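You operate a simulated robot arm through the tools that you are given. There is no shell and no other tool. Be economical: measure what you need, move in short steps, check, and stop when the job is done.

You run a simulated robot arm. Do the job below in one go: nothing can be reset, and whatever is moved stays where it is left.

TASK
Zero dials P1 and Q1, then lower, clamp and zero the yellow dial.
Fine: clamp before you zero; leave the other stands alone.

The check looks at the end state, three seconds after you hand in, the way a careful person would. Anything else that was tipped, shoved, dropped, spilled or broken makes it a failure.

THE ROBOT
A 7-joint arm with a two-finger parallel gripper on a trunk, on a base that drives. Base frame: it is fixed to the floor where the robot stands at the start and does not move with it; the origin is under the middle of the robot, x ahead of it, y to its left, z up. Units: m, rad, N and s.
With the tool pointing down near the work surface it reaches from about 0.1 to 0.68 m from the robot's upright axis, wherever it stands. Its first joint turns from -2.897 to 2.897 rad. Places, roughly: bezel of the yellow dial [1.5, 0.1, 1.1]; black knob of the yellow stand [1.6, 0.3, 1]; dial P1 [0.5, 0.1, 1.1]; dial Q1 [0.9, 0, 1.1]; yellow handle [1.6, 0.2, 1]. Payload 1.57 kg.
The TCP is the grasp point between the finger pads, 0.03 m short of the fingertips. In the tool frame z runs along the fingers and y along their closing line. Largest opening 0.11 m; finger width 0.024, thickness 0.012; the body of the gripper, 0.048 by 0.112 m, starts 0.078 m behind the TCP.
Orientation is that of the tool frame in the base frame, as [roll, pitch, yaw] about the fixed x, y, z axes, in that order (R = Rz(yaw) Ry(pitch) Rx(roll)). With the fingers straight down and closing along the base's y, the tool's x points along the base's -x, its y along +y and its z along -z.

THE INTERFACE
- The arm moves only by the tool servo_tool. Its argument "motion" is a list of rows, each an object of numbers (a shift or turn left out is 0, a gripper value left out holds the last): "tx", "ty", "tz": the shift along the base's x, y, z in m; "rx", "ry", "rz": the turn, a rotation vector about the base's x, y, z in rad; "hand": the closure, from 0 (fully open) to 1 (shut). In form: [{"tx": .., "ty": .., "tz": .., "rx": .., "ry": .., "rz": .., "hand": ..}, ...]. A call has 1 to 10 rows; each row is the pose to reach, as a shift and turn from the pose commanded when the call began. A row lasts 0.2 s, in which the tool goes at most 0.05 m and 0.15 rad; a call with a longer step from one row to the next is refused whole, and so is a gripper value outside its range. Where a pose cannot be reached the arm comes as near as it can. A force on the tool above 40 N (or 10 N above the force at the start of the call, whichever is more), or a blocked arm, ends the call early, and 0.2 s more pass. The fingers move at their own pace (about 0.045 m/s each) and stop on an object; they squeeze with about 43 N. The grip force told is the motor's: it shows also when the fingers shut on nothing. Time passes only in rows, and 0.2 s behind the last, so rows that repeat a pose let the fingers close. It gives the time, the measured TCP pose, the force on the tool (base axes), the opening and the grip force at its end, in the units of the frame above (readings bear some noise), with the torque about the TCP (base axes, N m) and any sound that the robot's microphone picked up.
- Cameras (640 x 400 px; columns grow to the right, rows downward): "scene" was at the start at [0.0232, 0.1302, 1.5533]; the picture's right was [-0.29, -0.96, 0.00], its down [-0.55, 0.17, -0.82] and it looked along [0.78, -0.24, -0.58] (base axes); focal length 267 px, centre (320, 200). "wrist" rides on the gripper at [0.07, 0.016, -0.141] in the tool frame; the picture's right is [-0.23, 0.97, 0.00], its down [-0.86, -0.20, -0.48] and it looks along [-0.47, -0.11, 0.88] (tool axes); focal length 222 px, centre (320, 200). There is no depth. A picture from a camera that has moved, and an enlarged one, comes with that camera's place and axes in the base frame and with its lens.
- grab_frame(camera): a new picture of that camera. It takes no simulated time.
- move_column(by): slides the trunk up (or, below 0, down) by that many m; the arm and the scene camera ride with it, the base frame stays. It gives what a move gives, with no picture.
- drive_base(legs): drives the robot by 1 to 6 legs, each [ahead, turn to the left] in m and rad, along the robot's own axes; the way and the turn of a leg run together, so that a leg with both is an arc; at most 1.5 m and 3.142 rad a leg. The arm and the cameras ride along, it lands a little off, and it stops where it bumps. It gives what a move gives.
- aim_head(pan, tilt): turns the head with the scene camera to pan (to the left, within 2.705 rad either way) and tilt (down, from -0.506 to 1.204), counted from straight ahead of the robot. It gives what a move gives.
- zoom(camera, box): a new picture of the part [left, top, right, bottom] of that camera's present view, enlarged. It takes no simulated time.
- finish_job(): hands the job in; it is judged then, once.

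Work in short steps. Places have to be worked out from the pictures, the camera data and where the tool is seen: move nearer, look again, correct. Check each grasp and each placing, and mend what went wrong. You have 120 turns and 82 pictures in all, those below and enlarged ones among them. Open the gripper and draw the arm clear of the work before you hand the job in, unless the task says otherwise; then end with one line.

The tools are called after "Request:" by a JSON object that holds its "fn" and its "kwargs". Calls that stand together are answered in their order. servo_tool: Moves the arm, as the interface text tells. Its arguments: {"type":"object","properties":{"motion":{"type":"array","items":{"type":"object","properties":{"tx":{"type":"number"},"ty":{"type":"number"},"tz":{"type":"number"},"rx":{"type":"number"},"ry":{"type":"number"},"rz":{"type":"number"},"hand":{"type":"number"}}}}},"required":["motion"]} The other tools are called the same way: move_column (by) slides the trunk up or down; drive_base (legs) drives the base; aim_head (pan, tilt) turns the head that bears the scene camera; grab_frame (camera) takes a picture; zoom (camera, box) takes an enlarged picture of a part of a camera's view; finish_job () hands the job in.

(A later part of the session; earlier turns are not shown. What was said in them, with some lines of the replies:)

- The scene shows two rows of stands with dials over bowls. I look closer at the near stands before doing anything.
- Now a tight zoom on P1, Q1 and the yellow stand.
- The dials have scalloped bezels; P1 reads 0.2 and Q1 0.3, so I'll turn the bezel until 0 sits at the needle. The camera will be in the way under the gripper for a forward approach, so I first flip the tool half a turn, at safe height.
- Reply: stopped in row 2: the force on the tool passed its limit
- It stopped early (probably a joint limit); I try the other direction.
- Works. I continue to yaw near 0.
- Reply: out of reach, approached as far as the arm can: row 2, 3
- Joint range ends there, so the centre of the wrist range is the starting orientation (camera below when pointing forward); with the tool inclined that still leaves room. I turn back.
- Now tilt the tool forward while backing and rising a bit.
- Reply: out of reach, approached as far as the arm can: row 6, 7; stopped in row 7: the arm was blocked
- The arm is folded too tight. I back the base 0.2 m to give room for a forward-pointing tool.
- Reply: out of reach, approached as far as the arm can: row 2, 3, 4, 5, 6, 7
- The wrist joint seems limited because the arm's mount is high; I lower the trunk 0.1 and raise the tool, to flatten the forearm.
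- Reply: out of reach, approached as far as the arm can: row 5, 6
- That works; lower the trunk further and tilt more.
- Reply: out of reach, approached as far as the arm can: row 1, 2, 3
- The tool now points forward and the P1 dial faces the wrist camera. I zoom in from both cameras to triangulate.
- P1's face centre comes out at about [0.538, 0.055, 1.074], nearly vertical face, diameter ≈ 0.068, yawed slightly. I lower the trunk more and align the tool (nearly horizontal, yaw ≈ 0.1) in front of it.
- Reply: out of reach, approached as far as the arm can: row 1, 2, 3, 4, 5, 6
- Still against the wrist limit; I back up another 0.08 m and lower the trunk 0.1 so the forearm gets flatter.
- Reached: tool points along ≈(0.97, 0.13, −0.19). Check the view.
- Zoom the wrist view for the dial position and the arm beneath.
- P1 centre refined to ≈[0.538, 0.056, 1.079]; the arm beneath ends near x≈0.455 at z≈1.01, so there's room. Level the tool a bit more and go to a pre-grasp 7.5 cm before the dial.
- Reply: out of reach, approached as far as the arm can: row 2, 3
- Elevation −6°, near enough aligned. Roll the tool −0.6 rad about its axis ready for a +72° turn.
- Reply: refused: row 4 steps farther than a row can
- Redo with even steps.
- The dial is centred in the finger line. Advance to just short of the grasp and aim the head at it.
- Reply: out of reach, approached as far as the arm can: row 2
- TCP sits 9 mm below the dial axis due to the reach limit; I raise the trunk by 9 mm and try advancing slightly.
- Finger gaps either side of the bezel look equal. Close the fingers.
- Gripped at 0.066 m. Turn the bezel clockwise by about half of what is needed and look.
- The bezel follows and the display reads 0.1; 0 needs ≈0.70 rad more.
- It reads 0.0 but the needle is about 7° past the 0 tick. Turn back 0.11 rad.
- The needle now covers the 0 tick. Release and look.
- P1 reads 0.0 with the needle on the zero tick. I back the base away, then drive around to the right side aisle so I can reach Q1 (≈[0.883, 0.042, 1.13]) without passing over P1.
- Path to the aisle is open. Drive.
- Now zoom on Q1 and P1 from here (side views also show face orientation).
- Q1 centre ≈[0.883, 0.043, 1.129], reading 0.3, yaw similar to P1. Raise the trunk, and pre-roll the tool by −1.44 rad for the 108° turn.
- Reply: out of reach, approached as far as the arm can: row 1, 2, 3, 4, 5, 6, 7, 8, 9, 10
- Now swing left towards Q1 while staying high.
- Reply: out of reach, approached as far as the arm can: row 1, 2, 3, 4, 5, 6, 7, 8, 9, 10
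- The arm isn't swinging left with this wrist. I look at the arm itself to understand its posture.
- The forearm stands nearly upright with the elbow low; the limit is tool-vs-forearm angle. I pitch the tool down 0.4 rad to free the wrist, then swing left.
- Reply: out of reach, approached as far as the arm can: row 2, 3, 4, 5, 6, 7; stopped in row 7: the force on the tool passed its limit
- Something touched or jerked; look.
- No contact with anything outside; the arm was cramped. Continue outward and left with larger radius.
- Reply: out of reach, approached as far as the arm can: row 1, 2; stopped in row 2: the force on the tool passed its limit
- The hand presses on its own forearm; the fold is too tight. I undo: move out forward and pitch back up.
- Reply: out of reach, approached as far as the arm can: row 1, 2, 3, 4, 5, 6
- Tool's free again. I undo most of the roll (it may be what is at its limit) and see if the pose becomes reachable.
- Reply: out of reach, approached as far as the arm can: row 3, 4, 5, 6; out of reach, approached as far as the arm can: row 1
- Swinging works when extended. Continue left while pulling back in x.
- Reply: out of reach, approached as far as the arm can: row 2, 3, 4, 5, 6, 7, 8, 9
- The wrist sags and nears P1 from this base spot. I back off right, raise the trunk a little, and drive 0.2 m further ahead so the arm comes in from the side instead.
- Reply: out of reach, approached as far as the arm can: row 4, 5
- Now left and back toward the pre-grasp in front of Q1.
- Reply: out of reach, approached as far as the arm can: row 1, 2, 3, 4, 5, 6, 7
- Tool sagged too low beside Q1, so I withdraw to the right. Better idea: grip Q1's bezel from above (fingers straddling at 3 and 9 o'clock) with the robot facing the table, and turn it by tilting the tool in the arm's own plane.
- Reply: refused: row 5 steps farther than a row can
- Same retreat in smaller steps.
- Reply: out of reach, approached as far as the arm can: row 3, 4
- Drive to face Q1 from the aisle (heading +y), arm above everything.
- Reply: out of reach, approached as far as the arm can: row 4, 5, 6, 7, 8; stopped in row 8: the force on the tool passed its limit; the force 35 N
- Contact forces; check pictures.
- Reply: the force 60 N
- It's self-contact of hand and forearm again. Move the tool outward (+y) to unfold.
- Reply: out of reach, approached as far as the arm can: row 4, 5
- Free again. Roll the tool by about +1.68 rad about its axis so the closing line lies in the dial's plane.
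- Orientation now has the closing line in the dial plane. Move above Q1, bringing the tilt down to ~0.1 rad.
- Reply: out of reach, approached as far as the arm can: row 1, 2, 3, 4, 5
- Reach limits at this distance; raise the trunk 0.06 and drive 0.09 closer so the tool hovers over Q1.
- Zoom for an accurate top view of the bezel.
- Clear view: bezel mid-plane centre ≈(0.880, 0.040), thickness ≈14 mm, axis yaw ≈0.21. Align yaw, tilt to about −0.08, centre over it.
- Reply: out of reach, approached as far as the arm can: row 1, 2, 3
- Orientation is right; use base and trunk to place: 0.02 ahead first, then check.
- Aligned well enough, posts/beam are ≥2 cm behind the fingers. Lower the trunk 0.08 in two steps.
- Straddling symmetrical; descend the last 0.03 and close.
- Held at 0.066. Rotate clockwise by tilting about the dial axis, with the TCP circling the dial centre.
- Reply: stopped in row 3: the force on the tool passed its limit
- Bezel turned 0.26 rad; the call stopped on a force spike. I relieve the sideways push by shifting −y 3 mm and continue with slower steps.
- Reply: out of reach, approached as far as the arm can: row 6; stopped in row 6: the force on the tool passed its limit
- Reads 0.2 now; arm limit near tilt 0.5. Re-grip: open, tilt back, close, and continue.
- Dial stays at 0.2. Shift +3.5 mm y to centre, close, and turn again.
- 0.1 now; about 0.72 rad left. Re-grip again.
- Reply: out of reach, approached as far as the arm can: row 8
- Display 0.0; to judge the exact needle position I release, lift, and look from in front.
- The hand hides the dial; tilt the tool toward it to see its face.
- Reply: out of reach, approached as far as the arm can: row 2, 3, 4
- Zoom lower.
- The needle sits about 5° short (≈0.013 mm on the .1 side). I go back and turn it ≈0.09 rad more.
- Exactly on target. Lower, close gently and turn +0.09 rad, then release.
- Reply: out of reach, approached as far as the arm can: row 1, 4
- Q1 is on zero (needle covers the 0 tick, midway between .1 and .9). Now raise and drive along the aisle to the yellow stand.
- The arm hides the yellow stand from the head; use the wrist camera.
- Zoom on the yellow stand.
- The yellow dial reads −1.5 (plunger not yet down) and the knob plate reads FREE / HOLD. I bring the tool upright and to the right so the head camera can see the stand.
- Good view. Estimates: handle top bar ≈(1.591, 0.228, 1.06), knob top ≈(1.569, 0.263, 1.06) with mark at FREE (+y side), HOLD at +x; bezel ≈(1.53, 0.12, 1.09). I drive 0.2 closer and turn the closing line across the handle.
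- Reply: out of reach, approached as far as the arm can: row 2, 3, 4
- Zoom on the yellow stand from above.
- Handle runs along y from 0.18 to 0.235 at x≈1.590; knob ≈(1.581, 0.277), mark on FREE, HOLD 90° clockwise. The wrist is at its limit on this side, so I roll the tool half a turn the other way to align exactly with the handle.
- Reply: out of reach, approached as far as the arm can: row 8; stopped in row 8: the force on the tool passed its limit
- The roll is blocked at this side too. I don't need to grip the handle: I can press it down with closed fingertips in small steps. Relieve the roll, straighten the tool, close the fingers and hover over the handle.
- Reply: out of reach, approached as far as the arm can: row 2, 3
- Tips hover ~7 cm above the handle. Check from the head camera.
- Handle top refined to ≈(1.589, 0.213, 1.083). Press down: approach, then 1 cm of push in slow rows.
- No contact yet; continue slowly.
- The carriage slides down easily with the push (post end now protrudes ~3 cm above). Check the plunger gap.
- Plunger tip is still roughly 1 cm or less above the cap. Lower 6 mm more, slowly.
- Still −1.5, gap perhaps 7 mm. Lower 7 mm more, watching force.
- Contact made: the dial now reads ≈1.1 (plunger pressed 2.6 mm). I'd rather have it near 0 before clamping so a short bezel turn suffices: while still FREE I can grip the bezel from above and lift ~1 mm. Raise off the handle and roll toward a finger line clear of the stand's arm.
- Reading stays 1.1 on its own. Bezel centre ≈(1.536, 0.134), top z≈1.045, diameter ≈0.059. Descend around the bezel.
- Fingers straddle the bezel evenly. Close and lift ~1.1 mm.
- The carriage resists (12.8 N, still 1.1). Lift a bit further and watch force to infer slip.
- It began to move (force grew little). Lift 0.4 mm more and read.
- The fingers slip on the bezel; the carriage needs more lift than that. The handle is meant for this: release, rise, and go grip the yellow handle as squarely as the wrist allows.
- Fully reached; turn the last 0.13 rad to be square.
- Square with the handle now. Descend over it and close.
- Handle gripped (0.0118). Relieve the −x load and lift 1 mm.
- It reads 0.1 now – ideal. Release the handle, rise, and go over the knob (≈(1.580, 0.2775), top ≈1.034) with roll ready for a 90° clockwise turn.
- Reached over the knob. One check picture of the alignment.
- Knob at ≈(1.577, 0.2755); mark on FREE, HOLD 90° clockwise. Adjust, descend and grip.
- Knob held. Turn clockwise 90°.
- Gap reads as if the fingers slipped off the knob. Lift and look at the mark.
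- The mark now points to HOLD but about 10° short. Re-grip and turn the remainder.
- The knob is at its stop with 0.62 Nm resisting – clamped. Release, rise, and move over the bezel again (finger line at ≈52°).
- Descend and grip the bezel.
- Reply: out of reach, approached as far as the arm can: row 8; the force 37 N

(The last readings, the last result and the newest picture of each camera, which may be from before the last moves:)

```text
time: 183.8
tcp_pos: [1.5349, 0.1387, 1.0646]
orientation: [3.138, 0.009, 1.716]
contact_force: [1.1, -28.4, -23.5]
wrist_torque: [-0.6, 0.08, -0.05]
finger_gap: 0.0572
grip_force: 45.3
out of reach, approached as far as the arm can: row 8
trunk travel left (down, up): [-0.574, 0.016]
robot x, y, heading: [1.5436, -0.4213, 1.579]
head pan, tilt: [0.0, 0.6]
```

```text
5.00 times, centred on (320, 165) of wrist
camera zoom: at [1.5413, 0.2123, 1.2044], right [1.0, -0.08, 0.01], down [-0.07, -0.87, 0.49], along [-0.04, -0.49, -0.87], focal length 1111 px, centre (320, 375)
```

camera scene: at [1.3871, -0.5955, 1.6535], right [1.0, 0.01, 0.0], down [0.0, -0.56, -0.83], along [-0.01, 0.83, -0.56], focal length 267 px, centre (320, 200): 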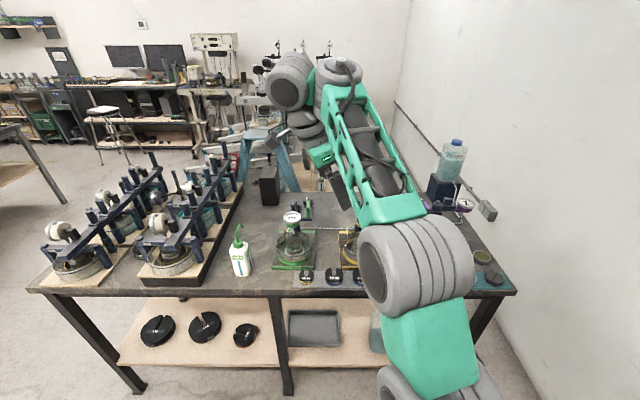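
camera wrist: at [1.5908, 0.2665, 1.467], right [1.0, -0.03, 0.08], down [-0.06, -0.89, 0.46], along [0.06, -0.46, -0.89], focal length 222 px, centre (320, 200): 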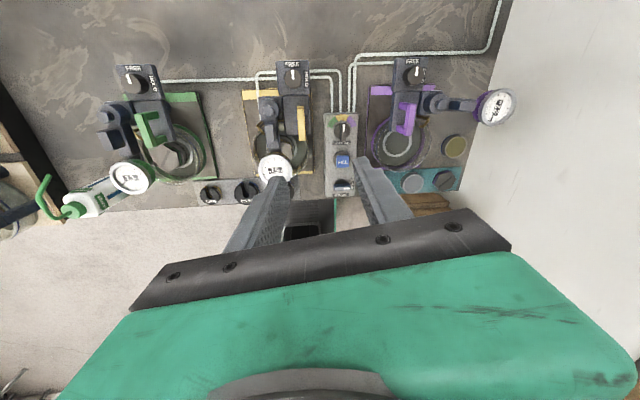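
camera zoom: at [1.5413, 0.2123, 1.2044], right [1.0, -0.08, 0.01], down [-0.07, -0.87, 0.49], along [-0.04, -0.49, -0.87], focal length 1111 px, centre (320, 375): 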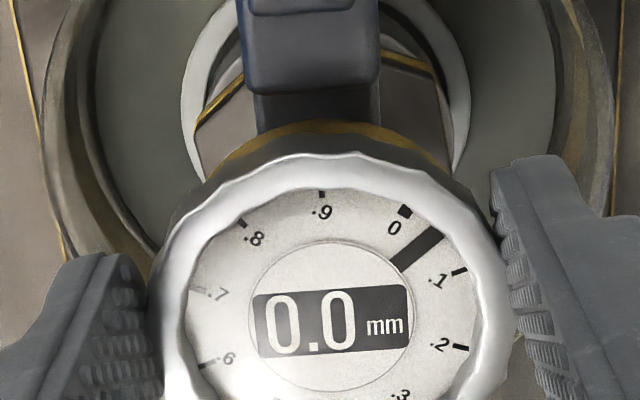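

Limit reached; needle still ≈0.045 (≈16°) from 0. Release, roll back, then check pose before re-gripping.

Request:
{"fn": "servo_tool", "kwargs": {"motion": [{"hand": 0.4}, {"hand": 0.27}, {"hand": 0.27}, {"rz": 0.14, "ty": -0.003}, {"rz": 0.28, "ty": -0.005}, {"rz": 0.42, "ty": -0.005}, {"rz": 0.56, "ty": -0.005}, {"rz": 0.62, "ty": -0.005}]}}

```text
time: 185.6
tcp_pos: [1.5355, 0.1288, 1.0626]
orientation: [3.138, -0.001, 2.3]
contact_force: [-0.1, -0.2, -0.2]
wrist_torque: [0.06, 0.02, 0.03]
finger_gap: 0.0804
grip_force: 0.1
trunk travel left (down, up): [-0.574, 0.016]
robot x, y, heading: [1.542, -0.4222, 1.573]
head pan, tilt: [0.0, 0.6]
```

Shift +4 mm in y to centre, close, and turn −0.28 rad.

Request:
{"fn": "servo_tool", "kwargs": {"motion": [{"ty": 0.004}, {"ty": 0.004, "hand": 0.4}, {"ty": 0.004, "hand": 0.52}, {"ty": 0.004, "hand": 0.52}, {"ty": 0.004, "hand": 0.52}, {"ty": 0.004, "rz": -0.07}, {"ty": 0.004, "rz": -0.14}, {"ty": 0.004, "rz": -0.21}, {"ty": 0.004, "rz": -0.28}, {"ty": 0.004, "rz": -0.28}]}}

Request:
{"fn": "zoom", "kwargs": {"camera": "wrist", "box": [256, 125, 384, 205]}}

```text
time: 187.8
tcp_pos: [1.5345, 0.1322, 1.0633]
orientation: [3.139, -0.002, 2.015]
contact_force: [4.1, 5.5, -0.1]
wrist_torque: [0.0, -0.11, -0.02]
finger_gap: 0.0587
grip_force: 45.0
trunk travel left (down, up): [-0.574, 0.016]
robot x, y, heading: [1.5445, -0.4255, 1.574]
head pan, tilt: [0.0, 0.6]
```

```text
5.00 times, centred on (320, 165) of wrist
camera zoom: at [1.521, 0.2022, 1.204], right [0.98, 0.21, 0.0], down [0.19, -0.86, 0.48], along [0.1, -0.46, -0.88], focal length 1111 px, centre (320, 375)
```

zoom: 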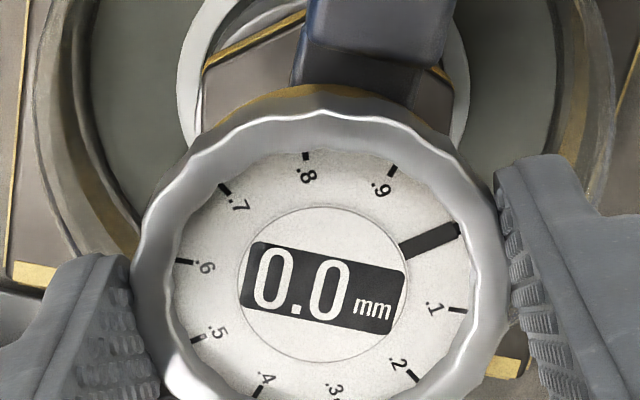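

The needle lies on 0 (midway between .9 and .1), display 0.0. Release and rise clear.

Request:
{"fn": "servo_tool", "kwargs": {"motion": [{"hand": 0.4}, {"hand": 0.27}, {"hand": 0.27}, {"tz": 0.03}, {"tz": 0.07}, {"tz": 0.11}, {"tz": 0.15}, {"tz": 0.19}, {"tz": 0.22}]}}

Request:
{"fn": "drive_base", "kwargs": {"legs": [[-0.25, 0]]}}

Request:
{"fn": "servo_tool", "kwargs": {"motion": [{"hand": 0}, {"hand": 0}]}}

```text
time: 189.8
tcp_pos: [1.5351, 0.1322, 1.283]
orientation: [-3.141, -0.002, 2.017]
contact_force: [0.1, -0.4, -0.7]
wrist_torque: [0.0, 0.0, 0.01]
finger_gap: 0.0804
grip_force: 0.1
trunk travel left (down, up): [-0.574, 0.016]
robot x, y, heading: [1.5426, -0.4213, 1.573]
head pan, tilt: [0.0, 0.6]
```

```text
time: 191.6
tcp_pos: [1.5365, -0.1185, 1.2835]
orientation: [3.14, -0.003, 2.015]
contact_force: [0.2, -0.2, 0.1]
wrist_torque: [0.05, -0.02, -0.03]
finger_gap: 0.0802
grip_force: 0.1
trunk travel left (down, up): [-0.574, 0.016]
robot x, y, heading: [1.544, -0.6782, 1.572]
head pan, tilt: [0.0, 0.6]
```

```text
time: 192.2
tcp_pos: [1.5363, -0.1169, 1.2828]
orientation: [3.141, -0.001, 2.016]
contact_force: [0.5, -0.5, -0.6]
wrist_torque: [-0.01, 0.01, 0.01]
finger_gap: 0.1101
grip_force: 0.1
trunk travel left (down, up): [-0.574, 0.016]
robot x, y, heading: [1.5413, -0.6746, 1.57]
head pan, tilt: [0.0, 0.6]
```

The gripper is open and clear of the bench, so I'm handing the job in.

Request:
{"fn": "finish_job", "kwargs": {}}

```text
The job is handed in.
```

P1 and Q1 are zeroed, and the yellow dial is lowered, clamped at HOLD and then zeroed; all three showed 0.0 with the needle on the zero tick when last seen. I had no pictures left after the final release, so that last reading of the yellow dial was taken with the fingers still on its bezel.
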